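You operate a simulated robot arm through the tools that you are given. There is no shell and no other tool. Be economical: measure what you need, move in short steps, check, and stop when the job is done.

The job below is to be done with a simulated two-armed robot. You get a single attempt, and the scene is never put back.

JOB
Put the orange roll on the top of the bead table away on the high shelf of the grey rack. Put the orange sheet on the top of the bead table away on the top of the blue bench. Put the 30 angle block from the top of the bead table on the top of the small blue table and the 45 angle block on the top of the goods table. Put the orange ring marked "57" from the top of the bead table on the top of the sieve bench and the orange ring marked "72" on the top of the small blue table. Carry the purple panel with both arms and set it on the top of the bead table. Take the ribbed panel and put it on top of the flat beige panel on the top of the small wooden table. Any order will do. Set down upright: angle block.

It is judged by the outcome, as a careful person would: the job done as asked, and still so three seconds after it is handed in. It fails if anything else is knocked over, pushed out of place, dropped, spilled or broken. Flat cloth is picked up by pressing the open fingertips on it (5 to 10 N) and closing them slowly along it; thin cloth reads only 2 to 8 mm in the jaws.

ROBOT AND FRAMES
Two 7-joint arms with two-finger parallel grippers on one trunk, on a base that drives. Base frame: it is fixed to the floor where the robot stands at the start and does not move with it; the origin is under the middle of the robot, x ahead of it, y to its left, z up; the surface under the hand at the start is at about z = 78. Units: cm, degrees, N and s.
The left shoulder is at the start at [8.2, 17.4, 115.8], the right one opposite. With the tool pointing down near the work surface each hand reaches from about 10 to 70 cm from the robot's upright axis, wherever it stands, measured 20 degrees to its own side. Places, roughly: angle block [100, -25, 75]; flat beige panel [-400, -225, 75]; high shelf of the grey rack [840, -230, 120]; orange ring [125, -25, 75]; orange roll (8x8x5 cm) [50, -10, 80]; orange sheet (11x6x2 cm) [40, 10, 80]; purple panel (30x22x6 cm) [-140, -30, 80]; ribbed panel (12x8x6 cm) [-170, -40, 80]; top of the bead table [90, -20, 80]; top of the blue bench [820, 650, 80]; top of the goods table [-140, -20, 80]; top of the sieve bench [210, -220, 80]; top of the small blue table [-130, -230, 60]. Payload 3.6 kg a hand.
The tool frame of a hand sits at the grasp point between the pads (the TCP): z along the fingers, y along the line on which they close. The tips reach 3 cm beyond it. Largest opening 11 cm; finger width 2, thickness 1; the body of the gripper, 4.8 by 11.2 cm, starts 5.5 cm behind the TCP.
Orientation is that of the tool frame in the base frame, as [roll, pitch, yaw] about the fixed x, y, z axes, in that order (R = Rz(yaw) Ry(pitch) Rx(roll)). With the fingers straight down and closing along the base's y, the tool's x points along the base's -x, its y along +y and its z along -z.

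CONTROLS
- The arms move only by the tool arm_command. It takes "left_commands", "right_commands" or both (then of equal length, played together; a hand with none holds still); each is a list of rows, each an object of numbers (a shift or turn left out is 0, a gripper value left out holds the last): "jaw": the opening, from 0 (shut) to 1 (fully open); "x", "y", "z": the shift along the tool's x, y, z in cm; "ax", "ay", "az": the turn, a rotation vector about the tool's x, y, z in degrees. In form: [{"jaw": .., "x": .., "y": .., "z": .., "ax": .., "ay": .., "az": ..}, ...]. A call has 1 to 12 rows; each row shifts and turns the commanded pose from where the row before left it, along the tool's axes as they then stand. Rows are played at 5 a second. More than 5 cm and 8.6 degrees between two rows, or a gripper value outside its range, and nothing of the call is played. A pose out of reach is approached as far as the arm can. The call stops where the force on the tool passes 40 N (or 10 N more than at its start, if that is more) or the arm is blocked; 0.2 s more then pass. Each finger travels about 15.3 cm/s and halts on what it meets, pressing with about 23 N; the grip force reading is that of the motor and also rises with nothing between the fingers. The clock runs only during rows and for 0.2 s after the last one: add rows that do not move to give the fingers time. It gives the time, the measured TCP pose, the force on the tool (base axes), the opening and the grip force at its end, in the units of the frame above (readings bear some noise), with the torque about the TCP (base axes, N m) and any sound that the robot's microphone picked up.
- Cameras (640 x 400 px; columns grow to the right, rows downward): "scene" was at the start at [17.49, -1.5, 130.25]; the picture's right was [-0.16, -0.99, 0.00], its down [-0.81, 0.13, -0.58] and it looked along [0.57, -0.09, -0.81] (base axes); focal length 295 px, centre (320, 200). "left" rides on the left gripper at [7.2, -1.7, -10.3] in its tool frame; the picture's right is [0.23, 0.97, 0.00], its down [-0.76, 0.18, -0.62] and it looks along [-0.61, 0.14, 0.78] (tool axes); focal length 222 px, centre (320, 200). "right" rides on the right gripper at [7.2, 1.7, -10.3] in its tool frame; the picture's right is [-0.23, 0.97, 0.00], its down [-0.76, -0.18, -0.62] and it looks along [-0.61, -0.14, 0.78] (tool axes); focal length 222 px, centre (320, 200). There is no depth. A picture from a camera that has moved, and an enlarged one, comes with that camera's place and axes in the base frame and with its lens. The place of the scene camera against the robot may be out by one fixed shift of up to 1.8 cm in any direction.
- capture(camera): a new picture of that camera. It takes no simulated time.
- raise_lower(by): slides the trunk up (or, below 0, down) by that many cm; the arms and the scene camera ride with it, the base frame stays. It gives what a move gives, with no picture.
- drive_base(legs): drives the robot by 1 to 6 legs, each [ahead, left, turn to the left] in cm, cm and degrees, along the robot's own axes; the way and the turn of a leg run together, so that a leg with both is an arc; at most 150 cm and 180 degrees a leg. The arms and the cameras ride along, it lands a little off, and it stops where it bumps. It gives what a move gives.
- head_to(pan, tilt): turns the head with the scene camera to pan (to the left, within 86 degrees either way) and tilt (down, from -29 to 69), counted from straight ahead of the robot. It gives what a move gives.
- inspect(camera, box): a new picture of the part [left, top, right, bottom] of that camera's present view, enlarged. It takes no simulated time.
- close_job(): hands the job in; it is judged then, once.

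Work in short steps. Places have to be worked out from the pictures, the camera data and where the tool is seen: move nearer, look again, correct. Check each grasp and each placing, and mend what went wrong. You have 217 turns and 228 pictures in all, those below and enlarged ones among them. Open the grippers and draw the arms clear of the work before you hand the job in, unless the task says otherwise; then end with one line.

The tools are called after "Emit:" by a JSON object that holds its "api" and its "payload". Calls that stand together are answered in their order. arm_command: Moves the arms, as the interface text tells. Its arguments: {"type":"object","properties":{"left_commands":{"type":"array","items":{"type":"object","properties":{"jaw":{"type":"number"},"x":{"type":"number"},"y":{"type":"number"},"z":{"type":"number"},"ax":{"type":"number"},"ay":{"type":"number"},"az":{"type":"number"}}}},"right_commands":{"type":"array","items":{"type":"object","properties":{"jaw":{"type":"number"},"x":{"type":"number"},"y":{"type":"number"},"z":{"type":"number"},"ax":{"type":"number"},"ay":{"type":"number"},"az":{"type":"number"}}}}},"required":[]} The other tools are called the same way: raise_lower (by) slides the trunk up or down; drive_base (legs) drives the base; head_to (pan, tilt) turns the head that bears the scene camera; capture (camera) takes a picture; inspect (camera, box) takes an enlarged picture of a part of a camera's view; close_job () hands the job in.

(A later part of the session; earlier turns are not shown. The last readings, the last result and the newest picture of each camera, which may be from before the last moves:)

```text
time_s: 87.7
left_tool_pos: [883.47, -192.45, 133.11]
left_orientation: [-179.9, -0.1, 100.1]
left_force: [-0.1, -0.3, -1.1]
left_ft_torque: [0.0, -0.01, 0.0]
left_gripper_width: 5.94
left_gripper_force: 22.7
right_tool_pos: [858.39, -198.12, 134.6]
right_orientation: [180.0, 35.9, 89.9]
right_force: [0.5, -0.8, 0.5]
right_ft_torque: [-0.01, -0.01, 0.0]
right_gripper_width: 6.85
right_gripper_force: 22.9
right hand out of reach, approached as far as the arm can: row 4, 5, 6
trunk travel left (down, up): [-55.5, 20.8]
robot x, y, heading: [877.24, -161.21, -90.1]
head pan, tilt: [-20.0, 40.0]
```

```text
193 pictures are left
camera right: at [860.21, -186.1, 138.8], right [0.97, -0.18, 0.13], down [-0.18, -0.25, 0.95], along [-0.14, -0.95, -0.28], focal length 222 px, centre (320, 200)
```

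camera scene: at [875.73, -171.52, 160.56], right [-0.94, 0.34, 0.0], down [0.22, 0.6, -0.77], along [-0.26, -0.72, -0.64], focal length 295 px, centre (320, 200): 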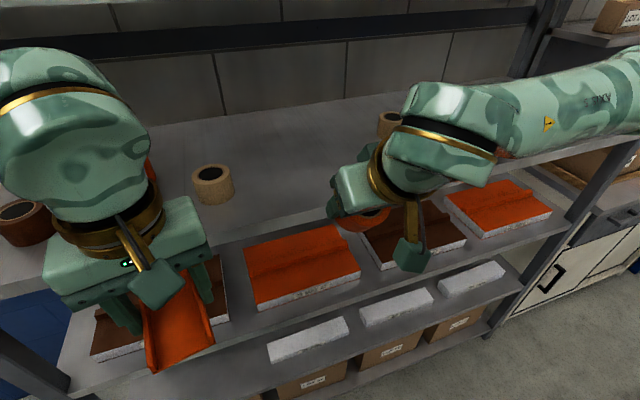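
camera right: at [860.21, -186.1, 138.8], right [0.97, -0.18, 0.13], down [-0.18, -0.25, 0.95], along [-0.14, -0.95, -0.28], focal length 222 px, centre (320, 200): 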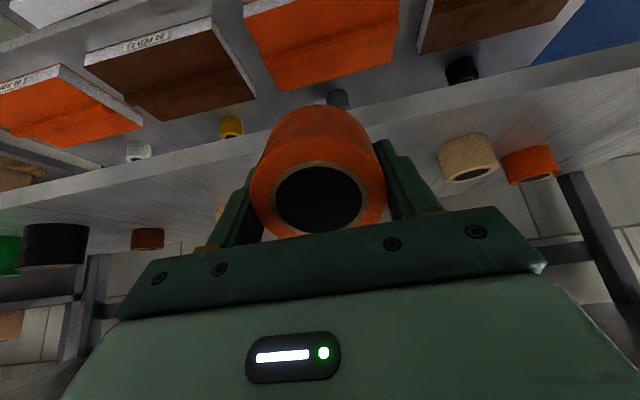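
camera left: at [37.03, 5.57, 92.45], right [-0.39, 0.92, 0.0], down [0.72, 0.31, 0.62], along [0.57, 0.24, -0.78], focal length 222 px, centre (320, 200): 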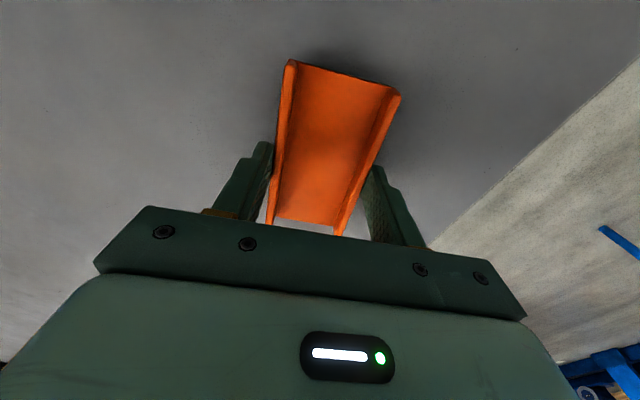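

Shelf heights agree. Move forward ~20 cm into the shelf at this height, tilt kept.

Emit:
{"api": "arm_command", "payload": {"right_commands": [{"x": -4.0, "z": 2.9}, {"x": -4.0, "z": 2.9}, {"x": -4.0, "z": 2.9}, {"x": -4.0, "z": 2.9}, {}]}}

Emit:
{"api": "capture", "payload": {"camera": "right"}}

Emit:
{"api": "capture", "payload": {"camera": "scene"}}

```text
time_s: 88.9
left_tool_pos: [883.48, -192.42, 133.16]
left_orientation: [-179.9, -0.1, 100.1]
left_force: [0.3, -0.6, -0.6]
left_ft_torque: [-0.02, -0.01, 0.02]
left_gripper_width: 5.96
left_gripper_force: 22.9
right_tool_pos: [858.43, -217.94, 134.73]
right_orientation: [-180.0, 36.1, 90.0]
right_force: [-0.4, -0.4, -0.8]
right_ft_torque: [0.01, -0.01, 0.0]
right_gripper_width: 6.87
right_gripper_force: 23.2
trunk travel left (down, up): [-55.5, 20.8]
robot x, y, heading: [877.28, -161.52, -89.8]
head pan, tilt: [-20.0, 40.0]
```

```text
192 pictures are left
camera right: at [860.2, -205.9, 138.87], right [0.97, -0.18, 0.13], down [-0.18, -0.25, 0.95], along [-0.14, -0.95, -0.28], focal length 222 px, centre (320, 200)
```

right: 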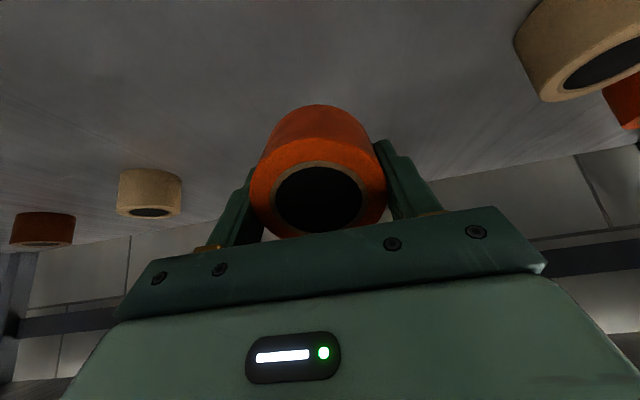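

```text
191 pictures are left
camera scene: at [875.7, -171.43, 160.57], right [-0.94, 0.34, 0.0], down [0.22, 0.6, -0.77], along [-0.26, -0.72, -0.64], focal length 295 px, centre (320, 200)
```

scene: 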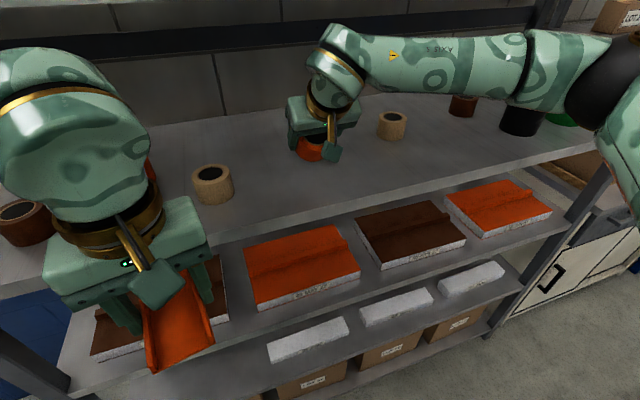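

Lower it: 4.5 cm, then small steps.

Emit:
{"api": "arm_command", "payload": {"right_commands": [{"x": 1.3, "z": 1.8}, {"x": 1.3, "z": 1.8}, {"x": 0.3, "z": 0.4}, {"x": 0.3, "z": 0.4}, {}]}}

Emit:
{"api": "capture", "payload": {"camera": "right"}}

```text
time_s: 90.1
left_tool_pos: [883.65, -192.58, 133.23]
left_orientation: [-180.0, -0.1, 100.0]
left_force: [-0.2, 0.2, -0.8]
left_ft_torque: [-0.02, 0.01, 0.02]
left_gripper_width: 5.93
left_gripper_force: 23.1
right_tool_pos: [858.61, -217.9, 129.22]
right_orientation: [179.9, 36.0, 90.0]
right_force: [0.9, -0.5, -0.6]
right_ft_torque: [-0.01, -0.01, 0.02]
right_gripper_width: 6.87
right_gripper_force: 22.9
trunk travel left (down, up): [-55.5, 20.8]
robot x, y, heading: [877.34, -161.33, -90.1]
head pan, tilt: [-20.0, 40.0]
```

```text
190 pictures are left
camera right: at [860.28, -205.86, 133.36], right [0.97, -0.18, 0.13], down [-0.18, -0.25, 0.95], along [-0.14, -0.95, -0.28], focal length 222 px, centre (320, 200)
```

right: 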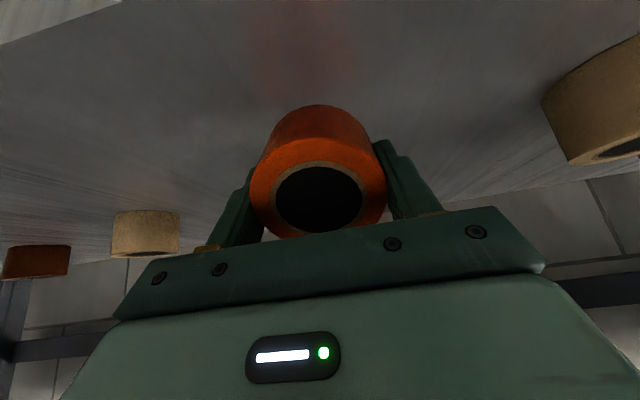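

No contact yet; continue in small steps.

Emit:
{"api": "arm_command", "payload": {"right_commands": [{"x": 0.3, "z": 0.4}, {"x": 0.24, "z": 0.32}, {"x": 0.24, "z": 0.32}, {"x": 0.18, "z": 0.24}, {}]}}

```text
time_s: 91.1
left_tool_pos: [883.55, -192.36, 133.21]
left_orientation: [-179.9, -0.1, 100.0]
left_force: [0.5, 0.0, -0.7]
left_ft_torque: [0.02, -0.05, -0.02]
left_gripper_width: 5.92
left_gripper_force: 22.8
right_tool_pos: [858.7, -217.91, 128.3]
right_orientation: [179.8, 37.0, 90.0]
right_force: [-0.1, 5.2, 14.0]
right_ft_torque: [0.38, -0.01, 0.02]
right_gripper_width: 6.86
right_gripper_force: 23.1
trunk travel left (down, up): [-55.5, 20.8]
robot x, y, heading: [877.1, -161.55, -90.1]
head pan, tilt: [-20.0, 40.0]
stopped in row 5 (right hand): the force on the tool passed its limit at 43 N (the readings are from after the stop); the commanded pose is now the measured one
```

Contact made (z≈123.2 shelf). Reduce tilt to ~21° to shorten the settling, then lower to contact.

Emit:
{"api": "arm_command", "payload": {"right_commands": [{"z": -0.3}, {"ay": 5}, {"ay": 5}, {"ay": 5}, {}]}}

Emit:
{"api": "capture", "payload": {"camera": "scene"}}

```text
time_s: 92.3
left_tool_pos: [883.49, -192.6, 133.14]
left_orientation: [-180.0, 0.0, 100.0]
left_force: [0.0, -0.1, -1.0]
left_ft_torque: [0.0, -0.02, -0.01]
left_gripper_width: 5.93
left_gripper_force: 22.7
right_tool_pos: [858.58, -217.95, 128.43]
right_orientation: [180.0, 21.6, 90.0]
right_force: [-0.4, -0.1, -0.3]
right_ft_torque: [-0.01, -0.05, 0.01]
right_gripper_width: 6.89
right_gripper_force: 23.0
trunk travel left (down, up): [-55.5, 20.8]
robot x, y, heading: [877.43, -161.55, -90.3]
head pan, tilt: [-20.0, 40.0]
```

```text
189 pictures are left
camera scene: at [875.72, -171.53, 160.56], right [-0.94, 0.34, 0.0], down [0.22, 0.6, -0.77], along [-0.26, -0.72, -0.64], focal length 295 px, centre (320, 200)
```

scene: 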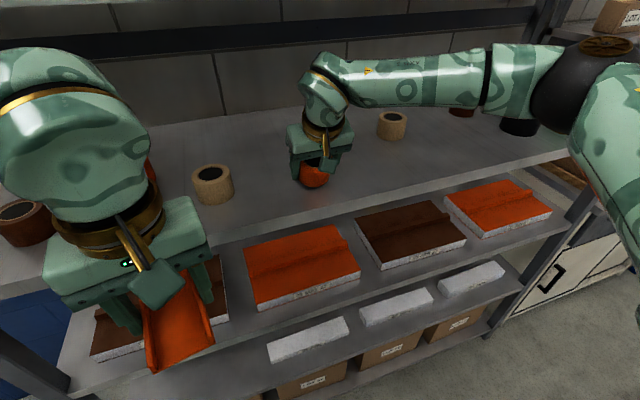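

Lower the last half centimetre and open slowly.

Emit:
{"api": "arm_command", "payload": {"right_commands": [{"z": 0.28, "x": 0.11}, {"z": 0.2, "x": 0.08}, {}, {"jaw": 0.64}, {"jaw": 0.68}, {"jaw": 0.75}, {"jaw": 0.85}, {"jaw": 0.9}, {}]}}

Emit:
{"api": "capture", "payload": {"camera": "right"}}

```text
time_s: 94.3
left_tool_pos: [883.37, -192.5, 133.16]
left_orientation: [-179.9, -0.1, 100.0]
left_force: [-0.1, 0.1, -0.7]
left_ft_torque: [0.0, 0.02, -0.01]
left_gripper_width: 5.96
left_gripper_force: 22.9
right_tool_pos: [858.53, -217.96, 127.86]
right_orientation: [179.8, 21.7, 90.1]
right_force: [-0.2, 0.2, -0.9]
right_ft_torque: [-0.01, 0.01, 0.01]
right_gripper_width: 9.89
right_gripper_force: 0.0
trunk travel left (down, up): [-55.5, 20.8]
robot x, y, heading: [877.52, -162.22, -90.0]
head pan, tilt: [-20.0, 40.0]
```

```text
188 pictures are left
camera right: at [860.27, -207.33, 134.93], right [0.97, -0.21, 0.09], down [-0.18, -0.48, 0.86], along [-0.14, -0.85, -0.5], focal length 222 px, centre (320, 200)
```

right: 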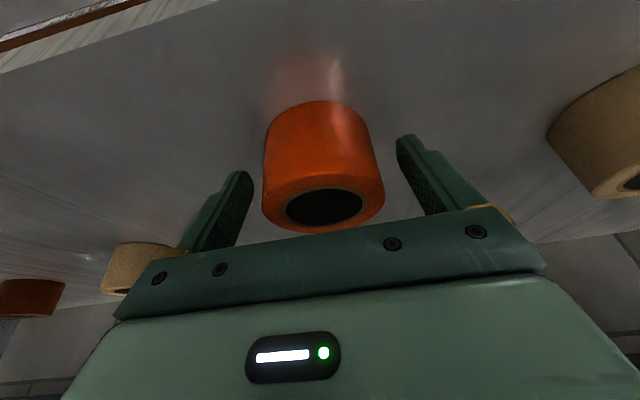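

Roll sits flat. Withdraw up along the tool axis, then back out.

Emit:
{"api": "arm_command", "payload": {"right_commands": [{"z": -3}, {"z": -3, "jaw": 1}, {"ay": -6}, {"ay": -6}, {"x": 4.3, "z": -2.4}, {"x": 4.3, "z": -2.4}, {"x": 4.3, "z": -2.4}, {}]}}

Emit:
{"api": "capture", "payload": {"camera": "scene"}}

```text
time_s: 96.1
left_tool_pos: [883.54, -192.39, 133.17]
left_orientation: [-179.9, -0.1, 100.0]
left_force: [0.5, -0.8, -0.3]
left_ft_torque: [0.01, 0.01, -0.01]
left_gripper_width: 5.93
left_gripper_force: 23.2
right_tool_pos: [858.79, -200.76, 132.33]
right_orientation: [179.8, 33.7, 90.0]
right_force: [0.2, -0.6, -0.4]
right_ft_torque: [0.02, 0.0, -0.01]
right_gripper_width: 11.01
right_gripper_force: 0.1
trunk travel left (down, up): [-55.5, 20.8]
robot x, y, heading: [877.09, -161.27, -90.1]
head pan, tilt: [-20.0, 40.0]
```

```text
187 pictures are left
camera scene: at [875.74, -171.59, 160.56], right [-0.94, 0.34, 0.0], down [0.22, 0.6, -0.77], along [-0.26, -0.72, -0.64], focal length 295 px, centre (320, 200)
```

scene: 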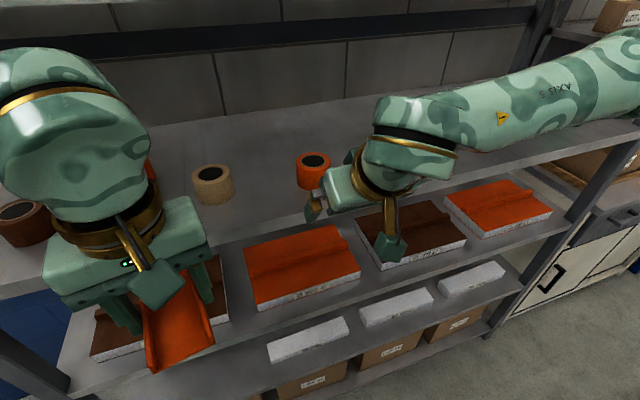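

Roll placed well. Back away, lower the trunk, restore the right hand, then turn to face +y and look for the way to the blue bench.

Emit:
{"api": "drive_base", "payload": {"legs": [[-42, 0, 0]]}}

Emit:
{"api": "raise_lower", "payload": {"by": -28}}

Emit:
{"api": "arm_command", "payload": {"right_commands": [{"ay": 6}, {"ay": 6}, {"ay": 6}, {"ay": 6}, {"ay": 6}, {"ay": 3.7}, {"x": 4}, {}]}}

Emit:
{"api": "drive_base", "payload": {"legs": [[0, 0, 90], [50, 0, 90]]}}

Emit:
{"api": "head_to", "payload": {"pan": 0, "tilt": 12}}

Emit:
{"api": "capture", "payload": {"camera": "scene"}}

```text
time_s: 98.7
left_tool_pos: [883.7, -151.36, 133.1]
left_orientation: [-180.0, -0.1, 100.0]
left_force: [-0.3, -0.2, 0.1]
left_ft_torque: [0.02, 0.01, -0.01]
left_gripper_width: 5.92
left_gripper_force: 23.1
right_tool_pos: [858.87, -159.57, 132.32]
right_orientation: [179.8, 33.8, 89.9]
right_force: [0.3, -0.6, 0.4]
right_ft_torque: [0.02, 0.02, 0.0]
right_gripper_width: 11.0
right_gripper_force: 0.1
trunk travel left (down, up): [-55.5, 20.8]
robot x, y, heading: [877.67, -119.73, -90.1]
head pan, tilt: [-20.0, 40.0]
```

```text
time_s: 101.5
left_tool_pos: [883.53, -151.14, 105.21]
left_orientation: [-179.9, 0.0, 99.9]
left_force: [-0.4, -0.3, -0.2]
left_ft_torque: [0.01, 0.0, 0.02]
left_gripper_width: 5.9
left_gripper_force: 23.1
right_tool_pos: [858.77, -161.37, 101.49]
right_orientation: [179.8, 29.1, 89.9]
right_force: [0.0, -0.5, 0.0]
right_ft_torque: [-0.01, -0.06, -0.06]
right_gripper_width: 10.97
right_gripper_force: 0.1
trunk travel left (down, up): [-27.5, 48.8]
robot x, y, heading: [877.3, -120.45, -90.2]
head pan, tilt: [-20.0, 40.0]
```

```text
time_s: 103.3
left_tool_pos: [883.5, -151.43, 105.16]
left_orientation: [-179.9, -0.2, 100.0]
left_force: [0.4, 0.2, -0.4]
left_ft_torque: [0.01, -0.04, 0.01]
left_gripper_width: 5.94
left_gripper_force: 23.1
right_tool_pos: [858.84, -157.47, 101.75]
right_orientation: [179.9, -4.8, 90.0]
right_force: [-0.5, 0.1, 0.7]
right_ft_torque: [0.02, 0.03, 0.0]
right_gripper_width: 11.02
right_gripper_force: 0.0
trunk travel left (down, up): [-27.5, 48.8]
robot x, y, heading: [877.45, -119.94, -90.0]
head pan, tilt: [-20.0, 40.0]
```

```text
time_s: 111.3
left_tool_pos: [903.56, -57.37, 105.18]
left_orientation: [-180.0, -0.2, -80.7]
left_force: [0.6, 0.2, -0.5]
left_ft_torque: [-0.02, -0.02, -0.04]
left_gripper_width: 5.95
left_gripper_force: 23.3
right_tool_pos: [928.46, -51.55, 101.82]
right_orientation: [179.8, -4.7, -90.8]
right_force: [-0.5, 0.7, -0.8]
right_ft_torque: [0.0, -0.03, -0.01]
right_gripper_width: 11.01
right_gripper_force: 0.1
trunk travel left (down, up): [-27.5, 48.8]
robot x, y, heading: [909.16, -88.45, 89.2]
head pan, tilt: [-20.0, 40.0]
cut short: leg 2
```

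```text
time_s: 112.2
left_tool_pos: [903.54, -57.39, 105.33]
left_orientation: [-179.9, -0.2, -80.8]
left_force: [0.3, -0.1, -0.5]
left_ft_torque: [0.0, -0.01, 0.01]
left_gripper_width: 5.94
left_gripper_force: 22.8
right_tool_pos: [928.39, -51.62, 101.86]
right_orientation: [180.0, -4.6, -90.7]
right_force: [-0.9, 0.8, 0.6]
right_ft_torque: [-0.01, -0.03, 0.03]
right_gripper_width: 11.0
right_gripper_force: 0.1
trunk travel left (down, up): [-27.5, 48.8]
robot x, y, heading: [909.32, -88.51, 89.1]
head pan, tilt: [0.0, 12.0]
```

```text
186 pictures are left
camera scene: at [910.94, -70.59, 136.7], right [1.0, -0.01, 0.0], down [0.0, -0.21, -0.98], along [0.01, 0.98, -0.21], focal length 295 px, centre (320, 200)
```

scene: 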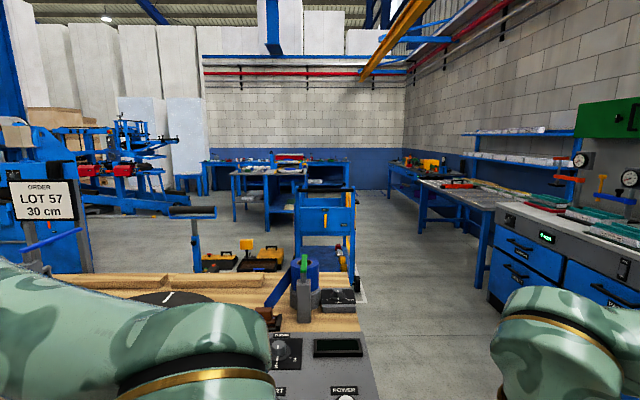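

The last leg was cut short; check what's right in front before going on.

Emit:
{"api": "head_to", "payload": {"pan": 10, "tilt": 55}}

Emit:
{"api": "capture", "payload": {"camera": "scene"}}

Emit:
{"api": "capture", "payload": {"camera": "left"}}

```text
time_s: 113.3
left_tool_pos: [903.51, -57.43, 105.19]
left_orientation: [-180.0, -0.1, -80.6]
left_force: [-0.7, -0.3, -0.3]
left_ft_torque: [0.01, 0.01, -0.01]
left_gripper_width: 5.91
left_gripper_force: 22.8
right_tool_pos: [928.35, -51.54, 101.76]
right_orientation: [179.8, -4.6, -90.7]
right_force: [-0.3, 0.3, -0.1]
right_ft_torque: [-0.01, 0.0, 0.01]
right_gripper_width: 10.99
right_gripper_force: 0.0
trunk travel left (down, up): [-27.5, 48.8]
robot x, y, heading: [909.42, -88.83, 89.3]
head pan, tilt: [10.0, 55.0]
```

```text
185 pictures are left
camera scene: at [909.65, -72.8, 130.2], right [0.99, 0.16, 0.0], down [0.13, -0.81, -0.57], along [-0.09, 0.57, -0.82], focal length 295 px, centre (320, 200)
```

scene: 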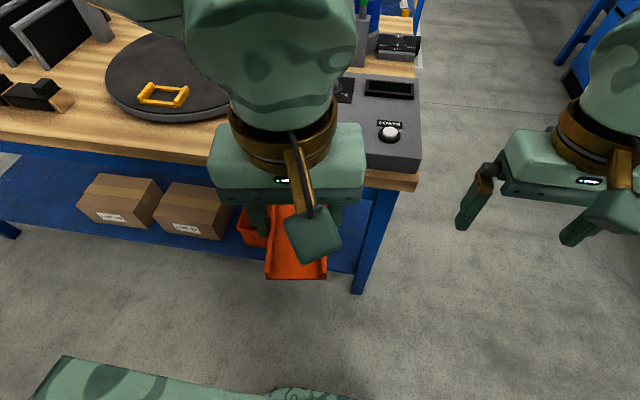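

```text
184 pictures are left
camera left: at [906.3, -64.26, 115.54], right [-0.92, -0.38, 0.0], down [-0.3, 0.72, 0.62], along [-0.24, 0.57, -0.78], focal length 222 px, centre (320, 200)
```

left: 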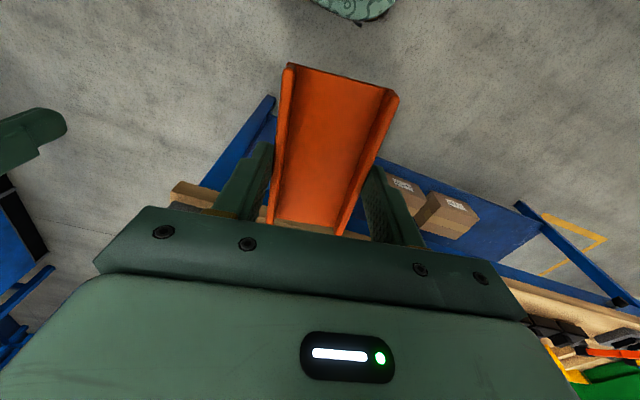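

Nothing touched. The gap between the wooden bench (corner at x≈923) and the workstation (x≈1055) is passable; shift right 68, go ahead, then look.

Emit:
{"api": "drive_base", "payload": {"legs": [[0, -68, 0.8], [150, 0, 0], [120, 0, 0]]}}

Emit:
{"api": "head_to", "payload": {"pan": 25, "tilt": 15}}

Emit:
{"api": "capture", "payload": {"camera": "scene"}}

```text
time_s: 130.1
left_tool_pos: [966.61, 213.65, 105.25]
left_orientation: [-179.9, -0.1, -79.0]
left_force: [1.6, 0.3, -0.6]
left_ft_torque: [0.02, 0.02, 0.02]
left_gripper_width: 5.94
left_gripper_force: 22.9
right_tool_pos: [991.29, 220.26, 101.81]
right_orientation: [179.9, -4.6, -88.8]
right_force: [0.9, -0.1, 0.9]
right_ft_torque: [0.02, 0.03, 0.04]
right_gripper_width: 10.98
right_gripper_force: 0.0
trunk travel left (down, up): [-27.5, 48.8]
robot x, y, heading: [973.43, 182.78, 90.8]
head pan, tilt: [10.0, 55.0]
stopped in leg 3: the robot was blocked; the commanded pose is now the measured one
```

```text
time_s: 131.2
left_tool_pos: [966.63, 213.56, 105.12]
left_orientation: [180.0, -0.1, -78.9]
left_force: [0.1, -0.4, -1.2]
left_ft_torque: [-0.03, -0.02, 0.0]
left_gripper_width: 5.92
left_gripper_force: 22.8
right_tool_pos: [991.18, 220.35, 101.71]
right_orientation: [179.9, -4.7, -88.9]
right_force: [-0.5, -0.7, 0.4]
right_ft_torque: [0.0, -0.02, 0.01]
right_gripper_width: 10.98
right_gripper_force: 0.0
trunk travel left (down, up): [-27.5, 48.8]
robot x, y, heading: [973.49, 182.87, 91.0]
head pan, tilt: [25.0, 15.0]
```

```text
183 pictures are left
camera scene: at [970.52, 199.71, 136.21], right [0.9, 0.44, 0.0], down [0.11, -0.23, -0.97], along [-0.42, 0.87, -0.26], focal length 295 px, centre (320, 200)
```

scene: 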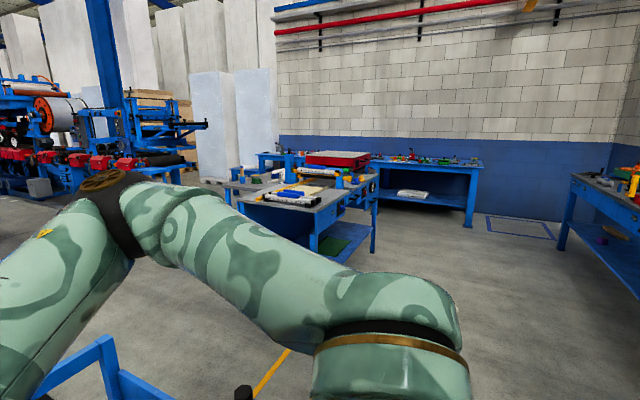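

Blocked at y≈183. Look down on both sides to see by what.

Emit:
{"api": "head_to", "payload": {"pan": 55, "tilt": 50}}

Emit:
{"api": "capture", "payload": {"camera": "scene"}}

Emit:
{"api": "head_to", "payload": {"pan": -50, "tilt": 45}}

Emit:
{"api": "capture", "payload": {"camera": "scene"}}

```text
time_s: 132.2
left_tool_pos: [966.52, 213.6, 105.19]
left_orientation: [-179.9, -0.1, -78.9]
left_force: [0.1, 0.3, -0.7]
left_ft_torque: [-0.04, -0.02, -0.01]
left_gripper_width: 5.97
left_gripper_force: 23.2
right_tool_pos: [991.2, 220.18, 101.72]
right_orientation: [179.8, -4.5, -88.8]
right_force: [0.1, 0.0, -0.3]
right_ft_torque: [-0.02, -0.01, -0.01]
right_gripper_width: 11.03
right_gripper_force: 0.2
trunk travel left (down, up): [-27.5, 48.8]
robot x, y, heading: [973.4, 182.51, 90.9]
head pan, tilt: [55.0, 50.0]
```

```text
182 pictures are left
camera scene: at [968.23, 195.62, 130.86], right [0.56, 0.83, 0.0], down [0.63, -0.43, -0.64], along [-0.53, 0.36, -0.77], focal length 295 px, centre (320, 200)
```

scene: 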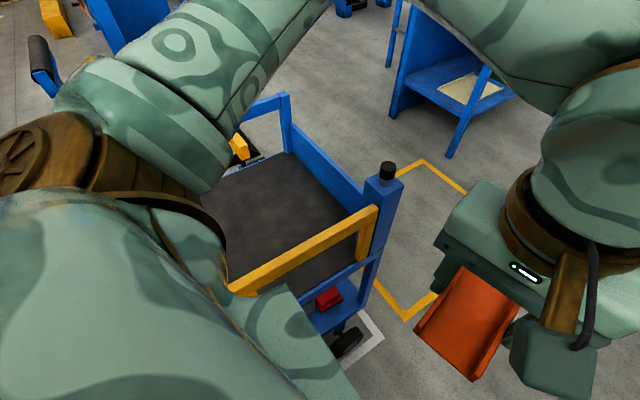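

```text
time_s: 134.0
left_tool_pos: [966.68, 213.63, 105.19]
left_orientation: [-179.9, -0.1, -79.0]
left_force: [-1.7, -0.2, -0.4]
left_ft_torque: [0.0, -0.01, -0.04]
left_gripper_width: 5.94
left_gripper_force: 23.4
right_tool_pos: [991.2, 220.25, 101.75]
right_orientation: [179.8, -4.5, -88.7]
right_force: [0.3, 0.3, 0.0]
right_ft_torque: [0.02, 0.03, 0.02]
right_gripper_width: 11.01
right_gripper_force: 0.2
trunk travel left (down, up): [-27.5, 48.8]
robot x, y, heading: [973.4, 182.74, 91.0]
head pan, tilt: [-50.0, 45.0]
```

```text
181 pictures are left
camera scene: at [980.75, 196.66, 131.54], right [0.66, -0.75, 0.0], down [-0.53, -0.47, -0.71], along [0.53, 0.46, -0.71], focal length 295 px, centre (320, 200)
```

scene: 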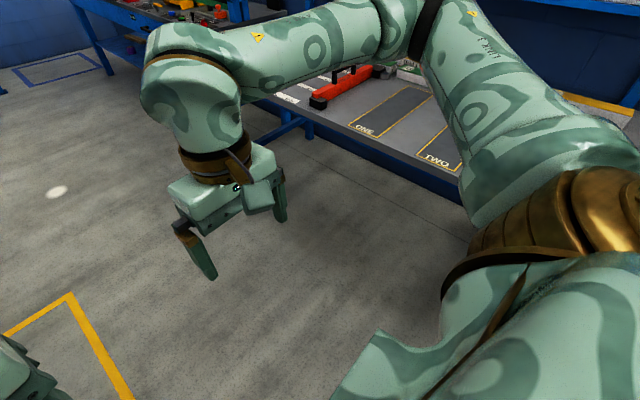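

The trolley's handle side is at x≈945; I was too close. Back off, shift right 20 to centre the gap (946–1040), continue.

Emit:
{"api": "drive_base", "payload": {"legs": [[-12, 0, -1], [0, -20, 0]]}}

Emit:
{"api": "head_to", "payload": {"pan": 40, "tilt": 45}}

Emit:
{"api": "capture", "payload": {"camera": "scene"}}

```text
time_s: 136.5
left_tool_pos: [987.43, 201.92, 105.14]
left_orientation: [180.0, -0.1, -79.9]
left_force: [0.3, -0.9, -0.2]
left_ft_torque: [-0.02, 0.03, -0.02]
left_gripper_width: 5.93
left_gripper_force: 23.0
right_tool_pos: [1012.21, 208.13, 101.7]
right_orientation: [179.8, -4.6, -89.9]
right_force: [-0.4, 0.2, 0.5]
right_ft_torque: [0.0, 0.03, 0.03]
right_gripper_width: 10.97
right_gripper_force: 0.0
trunk travel left (down, up): [-27.5, 48.8]
robot x, y, heading: [993.66, 170.98, 90.0]
head pan, tilt: [-50.0, 45.0]
```

```text
time_s: 138.1
left_tool_pos: [987.37, 201.84, 105.25]
left_orientation: [-179.9, -0.2, -79.9]
left_force: [0.0, -1.1, -0.8]
left_ft_torque: [0.0, -0.03, 0.0]
left_gripper_width: 5.95
left_gripper_force: 23.3
right_tool_pos: [1012.06, 208.05, 101.83]
right_orientation: [180.0, -4.7, -89.9]
right_force: [-0.7, 0.5, 0.0]
right_ft_torque: [0.0, 0.01, -0.02]
right_gripper_width: 11.01
right_gripper_force: 0.1
trunk travel left (down, up): [-27.5, 48.8]
robot x, y, heading: [993.49, 170.66, 89.9]
head pan, tilt: [40.0, 45.0]
```

```text
180 pictures are left
camera scene: at [989.75, 185.74, 131.54], right [0.77, 0.64, 0.0], down [0.45, -0.54, -0.71], along [-0.45, 0.54, -0.71], focal length 295 px, centre (320, 200)
```

scene: 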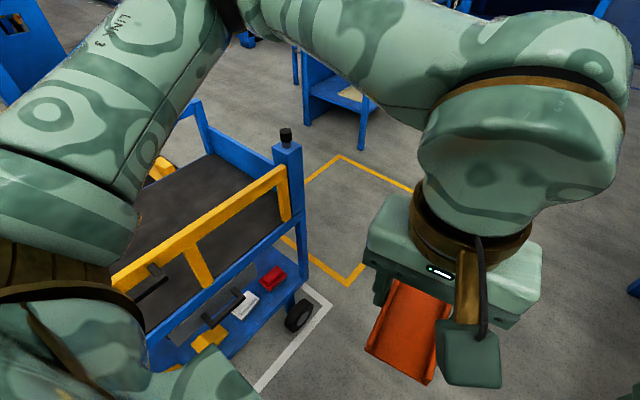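

Trolley still inside its tape. Continue ahead 340 to y≈510.

Emit:
{"api": "drive_base", "payload": {"legs": [[150, 0, 0], [150, 0, 0], [35, 0, 0]]}}

Emit:
{"api": "head_to", "payload": {"pan": 20, "tilt": 22}}

Emit:
{"api": "capture", "payload": {"camera": "scene"}}

```text
time_s: 154.5
left_tool_pos: [983.56, 538.4, 105.08]
left_orientation: [-179.9, -0.2, -79.5]
left_force: [0.3, 1.1, -0.6]
left_ft_torque: [-0.02, -0.03, -0.03]
left_gripper_width: 5.94
left_gripper_force: 22.9
right_tool_pos: [1008.29, 544.85, 101.72]
right_orientation: [179.8, -4.7, -89.3]
right_force: [-0.2, 0.7, -0.2]
right_ft_torque: [-0.03, -0.01, -0.03]
right_gripper_width: 10.98
right_gripper_force: 0.1
trunk travel left (down, up): [-27.5, 48.8]
robot x, y, heading: [990.47, 507.56, 90.5]
head pan, tilt: [40.0, 45.0]
```

```text
time_s: 155.4
left_tool_pos: [983.58, 538.36, 105.27]
left_orientation: [180.0, -0.1, -79.4]
left_force: [0.0, 0.2, -0.8]
left_ft_torque: [0.03, 0.01, 0.01]
left_gripper_width: 5.94
left_gripper_force: 23.4
right_tool_pos: [1008.26, 544.8, 101.72]
right_orientation: [180.0, -4.6, -89.3]
right_force: [1.3, 0.3, 0.0]
right_ft_torque: [0.0, 0.02, 0.0]
right_gripper_width: 11.01
right_gripper_force: 0.1
trunk travel left (down, up): [-27.5, 48.8]
robot x, y, heading: [990.0, 507.63, 90.4]
head pan, tilt: [20.0, 22.0]
```

```text
179 pictures are left
camera scene: at [988.12, 524.74, 135.07], right [0.94, 0.35, 0.0], down [0.13, -0.35, -0.93], along [-0.33, 0.87, -0.38], focal length 295 px, centre (320, 200)
```

scene: 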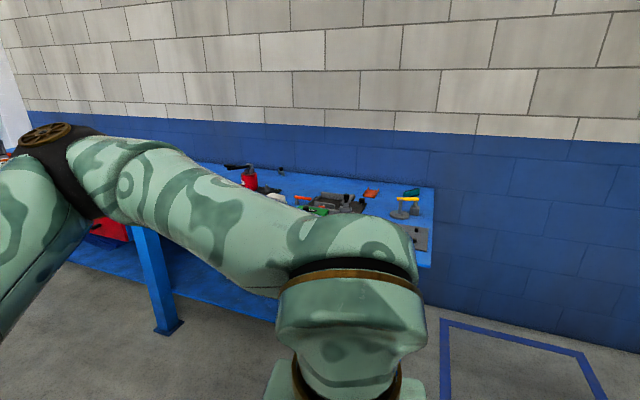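

Bench right end at (993,612). Look further left along the bench.

Emit:
{"api": "head_to", "payload": {"pan": 75, "tilt": 18}}

Emit:
{"api": "capture", "payload": {"camera": "scene"}}

```text
time_s: 156.6
left_tool_pos: [983.55, 538.29, 105.2]
left_orientation: [-179.8, -0.1, -79.4]
left_force: [0.4, -0.1, -0.5]
left_ft_torque: [0.05, -0.01, -0.01]
left_gripper_width: 5.93
left_gripper_force: 22.9
right_tool_pos: [1008.34, 544.71, 101.77]
right_orientation: [179.9, -4.6, -89.2]
right_force: [-0.7, 0.2, 0.3]
right_ft_torque: [-0.02, -0.02, 0.02]
right_gripper_width: 11.01
right_gripper_force: 0.0
trunk travel left (down, up): [-27.5, 48.8]
robot x, y, heading: [990.12, 507.4, 90.4]
head pan, tilt: [75.0, 18.0]
```

```text
178 pictures are left
camera scene: at [982.35, 518.38, 135.73], right [0.25, 0.97, 0.0], down [0.3, -0.08, -0.95], along [-0.92, 0.24, -0.31], focal length 295 px, centre (320, 200)
```

scene: 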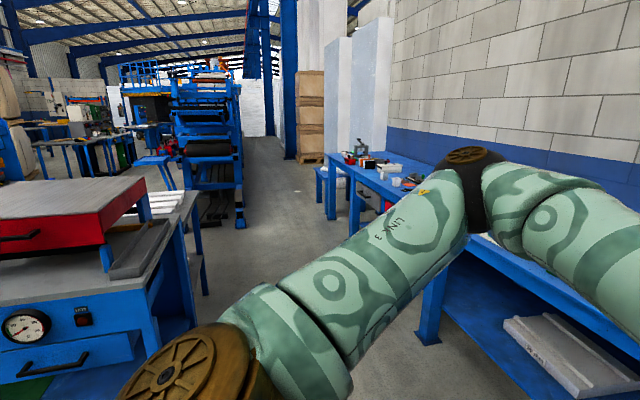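

Bench is long; the free standing corridor is y 486–612. Shift to x≈930 and view the bench straight on with the head down.

Emit:
{"api": "drive_base", "payload": {"legs": [[20, 0, -0.4], [0, 58, 0]]}}

Emit:
{"api": "head_to", "payload": {"pan": 0, "tilt": 35}}

Emit:
{"api": "capture", "payload": {"camera": "scene"}}

Emit:
{"api": "capture", "payload": {"camera": "left"}}

```text
time_s: 161.1
left_tool_pos: [925.78, 558.66, 105.23]
left_orientation: [-179.8, -0.1, -80.1]
left_force: [0.7, -0.4, -0.9]
left_ft_torque: [0.01, -0.01, -0.02]
left_gripper_width: 5.93
left_gripper_force: 23.0
right_tool_pos: [950.63, 564.68, 101.7]
right_orientation: [179.9, -4.6, -90.0]
right_force: [-0.5, -0.8, -0.7]
right_ft_torque: [0.01, -0.04, 0.01]
right_gripper_width: 11.02
right_gripper_force: 0.0
trunk travel left (down, up): [-27.5, 48.8]
robot x, y, heading: [932.28, 527.39, 90.0]
head pan, tilt: [75.0, 18.0]
```

```text
time_s: 162.6
left_tool_pos: [925.84, 558.56, 105.15]
left_orientation: [-179.8, -0.1, -80.1]
left_force: [0.6, 0.9, -1.3]
left_ft_torque: [0.04, 0.04, 0.0]
left_gripper_width: 5.94
left_gripper_force: 23.1
right_tool_pos: [950.58, 564.71, 101.8]
right_orientation: [180.0, -4.6, -90.1]
right_force: [0.0, -0.8, 0.3]
right_ft_torque: [0.0, 0.0, 0.0]
right_gripper_width: 11.0
right_gripper_force: 0.0
trunk travel left (down, up): [-27.5, 48.8]
robot x, y, heading: [932.05, 527.71, 89.9]
head pan, tilt: [0.0, 35.0]
```

```text
177 pictures are left
camera scene: at [933.34, 544.99, 133.02], right [1.0, 0.0, 0.0], down [0.0, -0.57, -0.82], along [0.0, 0.82, -0.57], focal length 295 px, centre (320, 200)
```

scene: 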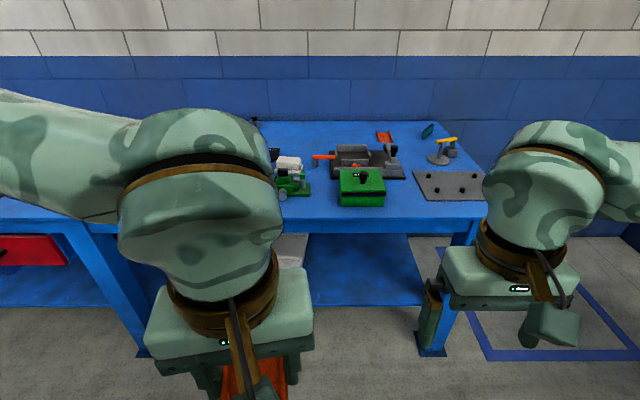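

```text
176 pictures are left
camera left: at [928.65, 551.81, 115.54], right [-0.92, -0.39, 0.0], down [-0.31, 0.72, 0.62], along [-0.24, 0.57, -0.78], focal length 222 px, centre (320, 200)
```

left: 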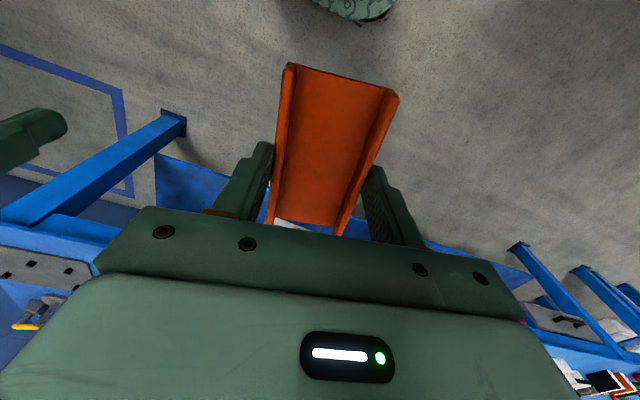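

Bench top ≈ z 80. Shift left 32 more and view the free part at the front edge.

Emit:
{"api": "drive_base", "payload": {"legs": [[10, 0, 0], [0, 34, 0]]}}

Emit:
{"api": "head_to", "payload": {"pan": -5, "tilt": 35}}

Emit:
{"api": "capture", "payload": {"camera": "scene"}}

```text
time_s: 165.6
left_tool_pos: [891.35, 568.99, 105.23]
left_orientation: [-179.9, -0.1, -80.5]
left_force: [-0.4, 0.3, -0.8]
left_ft_torque: [0.0, -0.01, 0.01]
left_gripper_width: 5.97
left_gripper_force: 22.6
right_tool_pos: [916.3, 574.9, 101.87]
right_orientation: [179.9, -4.6, -90.3]
right_force: [-0.1, -0.2, -0.7]
right_ft_torque: [-0.01, -0.02, -0.02]
right_gripper_width: 11.01
right_gripper_force: 0.1
trunk travel left (down, up): [-27.5, 48.8]
robot x, y, heading: [897.79, 538.01, 89.9]
head pan, tilt: [0.0, 35.0]
```

```text
time_s: 166.3
left_tool_pos: [891.56, 569.03, 105.27]
left_orientation: [180.0, -0.1, -80.4]
left_force: [-0.2, 0.2, -1.6]
left_ft_torque: [-0.01, 0.03, 0.0]
left_gripper_width: 5.92
left_gripper_force: 23.1
right_tool_pos: [916.32, 574.98, 101.77]
right_orientation: [179.9, -4.5, -90.5]
right_force: [0.3, -0.1, 0.0]
right_ft_torque: [-0.02, 0.01, 0.02]
right_gripper_width: 10.97
right_gripper_force: 0.1
trunk travel left (down, up): [-27.5, 48.8]
robot x, y, heading: [897.62, 538.02, 89.3]
head pan, tilt: [-5.0, 35.0]
```

```text
175 pictures are left
camera scene: at [899.72, 555.28, 133.02], right [1.0, -0.1, 0.0], down [-0.06, -0.57, -0.82], along [0.08, 0.82, -0.57], focal length 295 px, centre (320, 200)
```

scene: 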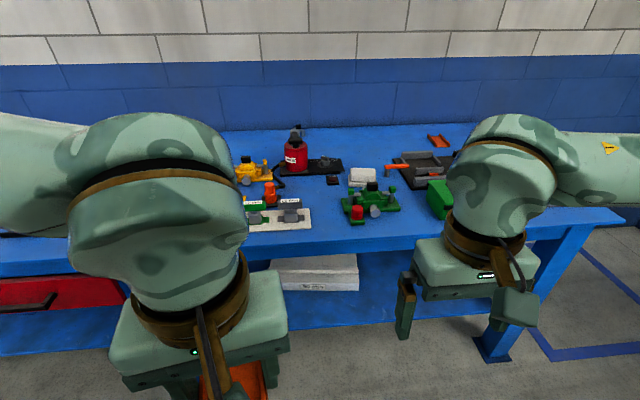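

Items occupy x>875 at the front. Look left of the arm.

Emit:
{"api": "head_to", "payload": {"pan": 50, "tilt": 25}}

Emit:
{"api": "capture", "payload": {"camera": "scene"}}

Emit:
{"api": "capture", "payload": {"camera": "left"}}

```text
time_s: 167.5
left_tool_pos: [891.43, 568.92, 105.25]
left_orientation: [-179.9, -0.1, -80.5]
left_force: [0.2, -0.4, 0.0]
left_ft_torque: [-0.02, -0.02, 0.03]
left_gripper_width: 5.95
left_gripper_force: 23.1
right_tool_pos: [916.31, 575.03, 101.86]
right_orientation: [180.0, -4.6, -90.4]
right_force: [-0.6, 0.3, 0.3]
right_ft_torque: [-0.02, 0.01, 0.0]
right_gripper_width: 11.0
right_gripper_force: 0.2
trunk travel left (down, up): [-27.5, 48.8]
robot x, y, heading: [897.11, 537.84, 89.5]
head pan, tilt: [50.0, 25.0]
```

```text
174 pictures are left
camera scene: at [891.87, 552.5, 134.6], right [0.65, 0.76, 0.0], down [0.32, -0.28, -0.91], along [-0.69, 0.59, -0.42], focal length 295 px, centre (320, 200)
```

scene: 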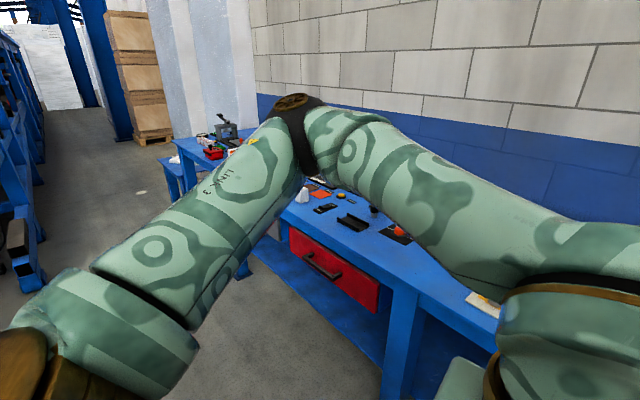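

```text
173 pictures are left
camera left: at [894.29, 562.15, 115.54], right [-0.92, -0.39, 0.0], down [-0.3, 0.72, 0.62], along [-0.24, 0.57, -0.78], focal length 222 px, centre (320, 200)
```

left: 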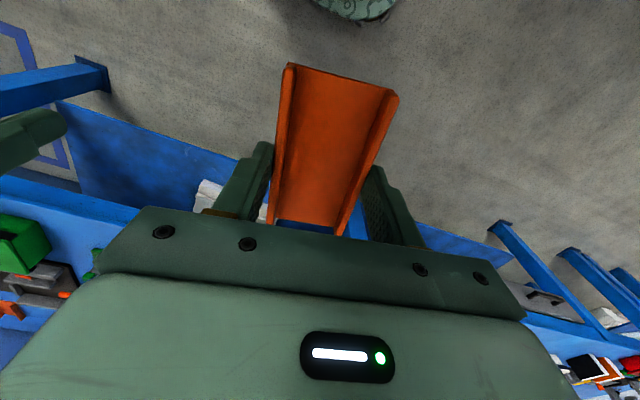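

Free patch at about (861,622). Shift left 31, ahead 22, and look at it.

Emit:
{"api": "drive_base", "payload": {"legs": [[0, 31, 0.4], [22, 0, 0]]}}

Emit:
{"api": "head_to", "payload": {"pan": 0, "tilt": 50}}

Emit:
{"api": "capture", "payload": {"camera": "scene"}}

Emit:
{"api": "capture", "payload": {"camera": "left"}}

```text
time_s: 170.9
left_tool_pos: [860.02, 591.63, 105.09]
left_orientation: [179.9, -0.2, -80.0]
left_force: [0.0, 0.6, 0.1]
left_ft_torque: [-0.02, -0.03, -0.03]
left_gripper_width: 5.93
left_gripper_force: 22.8
right_tool_pos: [884.68, 597.79, 101.7]
right_orientation: [179.9, -4.7, -90.0]
right_force: [0.0, -0.4, 0.0]
right_ft_torque: [-0.03, 0.02, -0.01]
right_gripper_width: 11.01
right_gripper_force: 0.0
trunk travel left (down, up): [-27.5, 48.8]
robot x, y, heading: [866.33, 560.42, 90.1]
head pan, tilt: [50.0, 25.0]
```

```text
time_s: 172.1
left_tool_pos: [859.97, 591.58, 105.22]
left_orientation: [-179.8, 0.0, -80.0]
left_force: [0.0, 0.1, -1.0]
left_ft_torque: [0.02, 0.02, -0.02]
left_gripper_width: 5.95
left_gripper_force: 23.2
right_tool_pos: [884.64, 597.79, 101.75]
right_orientation: [179.9, -4.6, -89.8]
right_force: [0.3, -0.1, 1.2]
right_ft_torque: [0.0, 0.0, -0.02]
right_gripper_width: 10.99
right_gripper_force: 0.1
trunk travel left (down, up): [-27.5, 48.8]
robot x, y, heading: [866.04, 560.32, 90.0]
head pan, tilt: [0.0, 50.0]
```

```text
172 pictures are left
camera scene: at [867.57, 576.85, 130.85], right [1.0, 0.0, 0.0], down [0.0, -0.77, -0.64], along [0.0, 0.64, -0.77], focal length 295 px, centre (320, 200)
```

scene: 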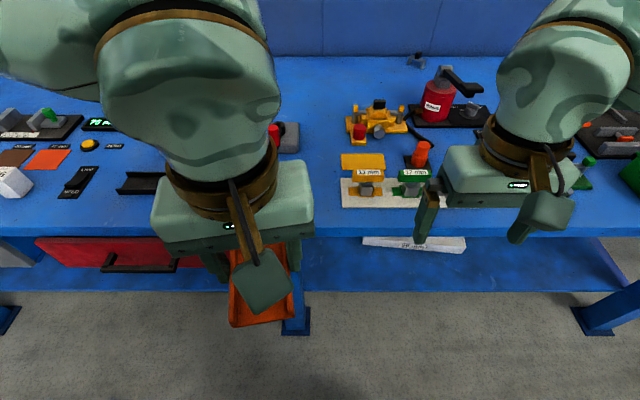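

```text
171 pictures are left
camera left: at [862.86, 584.76, 115.54], right [-0.92, -0.39, 0.0], down [-0.31, 0.72, 0.62], along [-0.24, 0.57, -0.78], focal length 222 px, centre (320, 200)
```

left: 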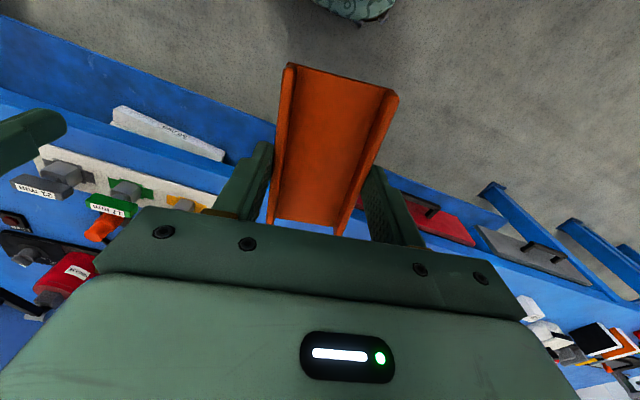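

Free patch x 842–870, y 612–635. Extend the left hand to (857,621) and descend to near the surface.

Emit:
{"api": "arm_command", "payload": {"left_commands": [{"x": -4.9, "y": -0.36}, {"x": -4.9, "y": -0.36}, {"x": -4.9, "y": -0.36}, {"x": -4.9, "y": -0.36}, {"x": -4.9, "y": -0.36}, {"x": -4.9, "y": -0.36}, {"z": 4.5}, {"z": 4.5}, {"z": 4.5}, {"z": 3.5}, {}]}}

Emit:
{"api": "capture", "payload": {"camera": "left"}}

Emit:
{"api": "capture", "payload": {"camera": "scene"}}

```text
time_s: 174.5
left_tool_pos: [857.11, 620.66, 87.91]
left_orientation: [-179.9, -0.1, -79.9]
left_force: [0.3, 0.0, -1.2]
left_ft_torque: [0.02, -0.01, 0.03]
left_gripper_width: 5.96
left_gripper_force: 22.8
right_tool_pos: [884.77, 597.75, 101.68]
right_orientation: [179.9, -4.7, -89.9]
right_force: [-0.7, 0.3, 0.0]
right_ft_torque: [0.0, -0.02, 0.04]
right_gripper_width: 11.0
right_gripper_force: 0.0
trunk travel left (down, up): [-27.5, 48.8]
robot x, y, heading: [866.33, 560.69, 89.9]
head pan, tilt: [0.0, 50.0]
```

```text
170 pictures are left
camera left: at [859.95, 613.92, 98.32], right [-0.92, -0.39, 0.0], down [-0.31, 0.72, 0.62], along [-0.24, 0.57, -0.78], focal length 222 px, centre (320, 200)
```

left: 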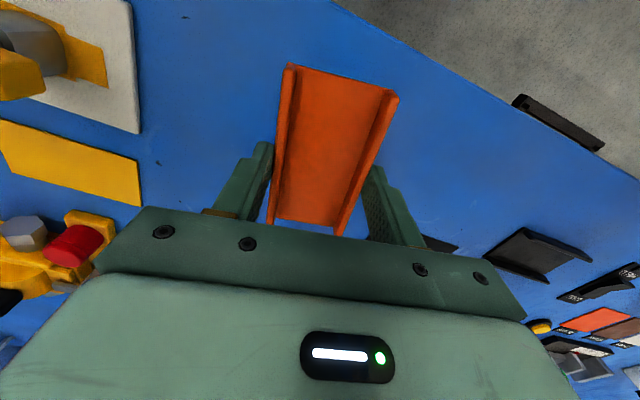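

```text
169 pictures are left
camera scene: at [867.57, 576.84, 130.85], right [1.0, 0.0, 0.0], down [0.0, -0.77, -0.64], along [0.0, 0.64, -0.77], focal length 295 px, centre (320, 200)
```

scene: 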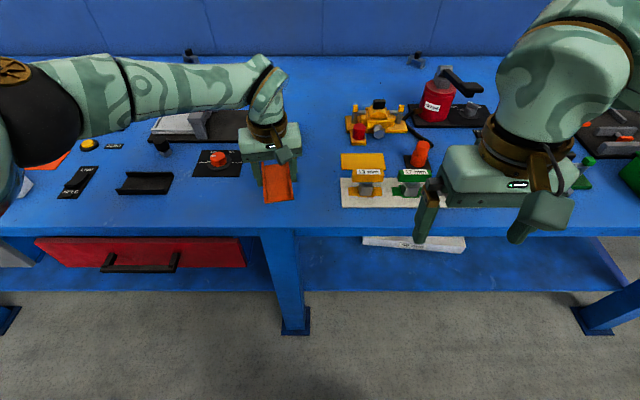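

Lower in small steps to contact, then open partially.

Emit:
{"api": "arm_command", "payload": {"left_commands": [{"z": 2.5}, {"z": 0.8}, {"z": 0.4}, {"z": 0.3}, {"z": 0.3}, {}]}}

```text
time_s: 175.9
left_tool_pos: [857.11, 620.86, 83.87]
left_orientation: [-179.9, -0.1, -80.0]
left_force: [-0.2, -0.5, -0.5]
left_ft_torque: [0.01, 0.01, 0.01]
left_gripper_width: 5.95
left_gripper_force: 23.2
right_tool_pos: [884.74, 597.79, 101.86]
right_orientation: [179.9, -4.6, -89.9]
right_force: [0.7, -0.5, 0.2]
right_ft_torque: [0.05, 0.04, 0.0]
right_gripper_width: 10.99
right_gripper_force: 0.1
trunk travel left (down, up): [-27.5, 48.8]
robot x, y, heading: [866.18, 560.34, 89.9]
head pan, tilt: [0.0, 50.0]
```

Emit:
{"api": "arm_command", "payload": {"left_commands": [{"z": 0.3}, {"z": 0.3}, {"z": 0.3}, {"z": 0.3}, {}]}}

Emit:
{"api": "capture", "payload": {"camera": "left"}}

```text
time_s: 177.1
left_tool_pos: [857.15, 620.75, 82.92]
left_orientation: [-179.8, 0.3, -79.9]
left_force: [-1.5, 6.1, 32.9]
left_ft_torque: [-0.24, 0.45, -0.07]
left_gripper_width: 5.96
left_gripper_force: 23.4
right_tool_pos: [884.82, 597.68, 101.86]
right_orientation: [179.8, -4.4, -89.9]
right_force: [0.1, -0.8, 0.6]
right_ft_torque: [-0.02, 0.01, -0.01]
right_gripper_width: 10.99
right_gripper_force: 0.1
trunk travel left (down, up): [-27.5, 48.8]
robot x, y, heading: [865.96, 560.79, 90.1]
head pan, tilt: [0.0, 50.0]
```

```text
168 pictures are left
camera left: at [859.88, 613.97, 93.3], right [-0.92, -0.39, 0.0], down [-0.31, 0.72, 0.63], along [-0.24, 0.58, -0.78], focal length 222 px, centre (320, 200)
```

left: 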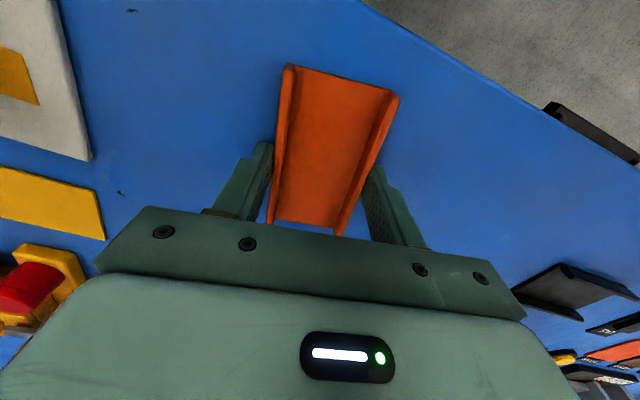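

On the surface (33 N). Ease off and open, then lift out.

Emit:
{"api": "arm_command", "payload": {"left_commands": [{"z": -0.3}, {"jaw": 0.6}, {"jaw": 0.68}, {"jaw": 0.75}, {}, {"z": -2}, {"z": -4}, {"z": -4.5}, {"z": -4.5}, {"z": -4.5}, {"x": 4.9}]}}

Emit:
{"api": "capture", "payload": {"camera": "left"}}

```text
time_s: 179.5
left_tool_pos: [857.85, 616.07, 102.67]
left_orientation: [-180.0, -0.1, -79.9]
left_force: [0.6, 0.0, -0.6]
left_ft_torque: [0.03, -0.02, 0.03]
left_gripper_width: 8.22
left_gripper_force: 0.1
right_tool_pos: [884.7, 597.68, 101.84]
right_orientation: [179.8, -4.6, -89.9]
right_force: [-0.2, 0.7, -0.6]
right_ft_torque: [0.01, -0.02, 0.01]
right_gripper_width: 11.0
right_gripper_force: 0.1
trunk travel left (down, up): [-27.5, 48.8]
robot x, y, heading: [866.36, 560.39, 89.9]
head pan, tilt: [0.0, 50.0]
```

```text
167 pictures are left
camera left: at [860.76, 609.29, 112.96], right [-0.92, -0.39, 0.0], down [-0.31, 0.72, 0.62], along [-0.24, 0.57, -0.78], focal length 222 px, centre (320, 200)
```

left: 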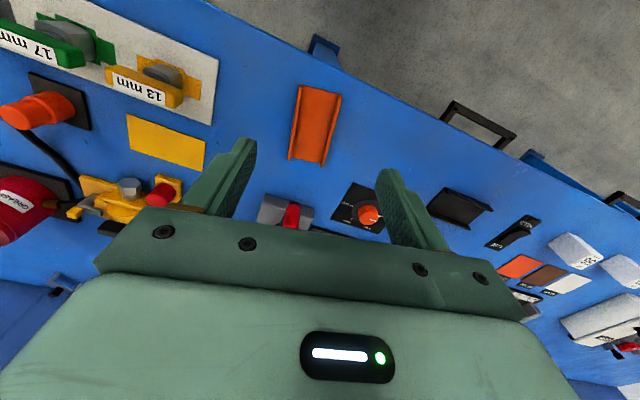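

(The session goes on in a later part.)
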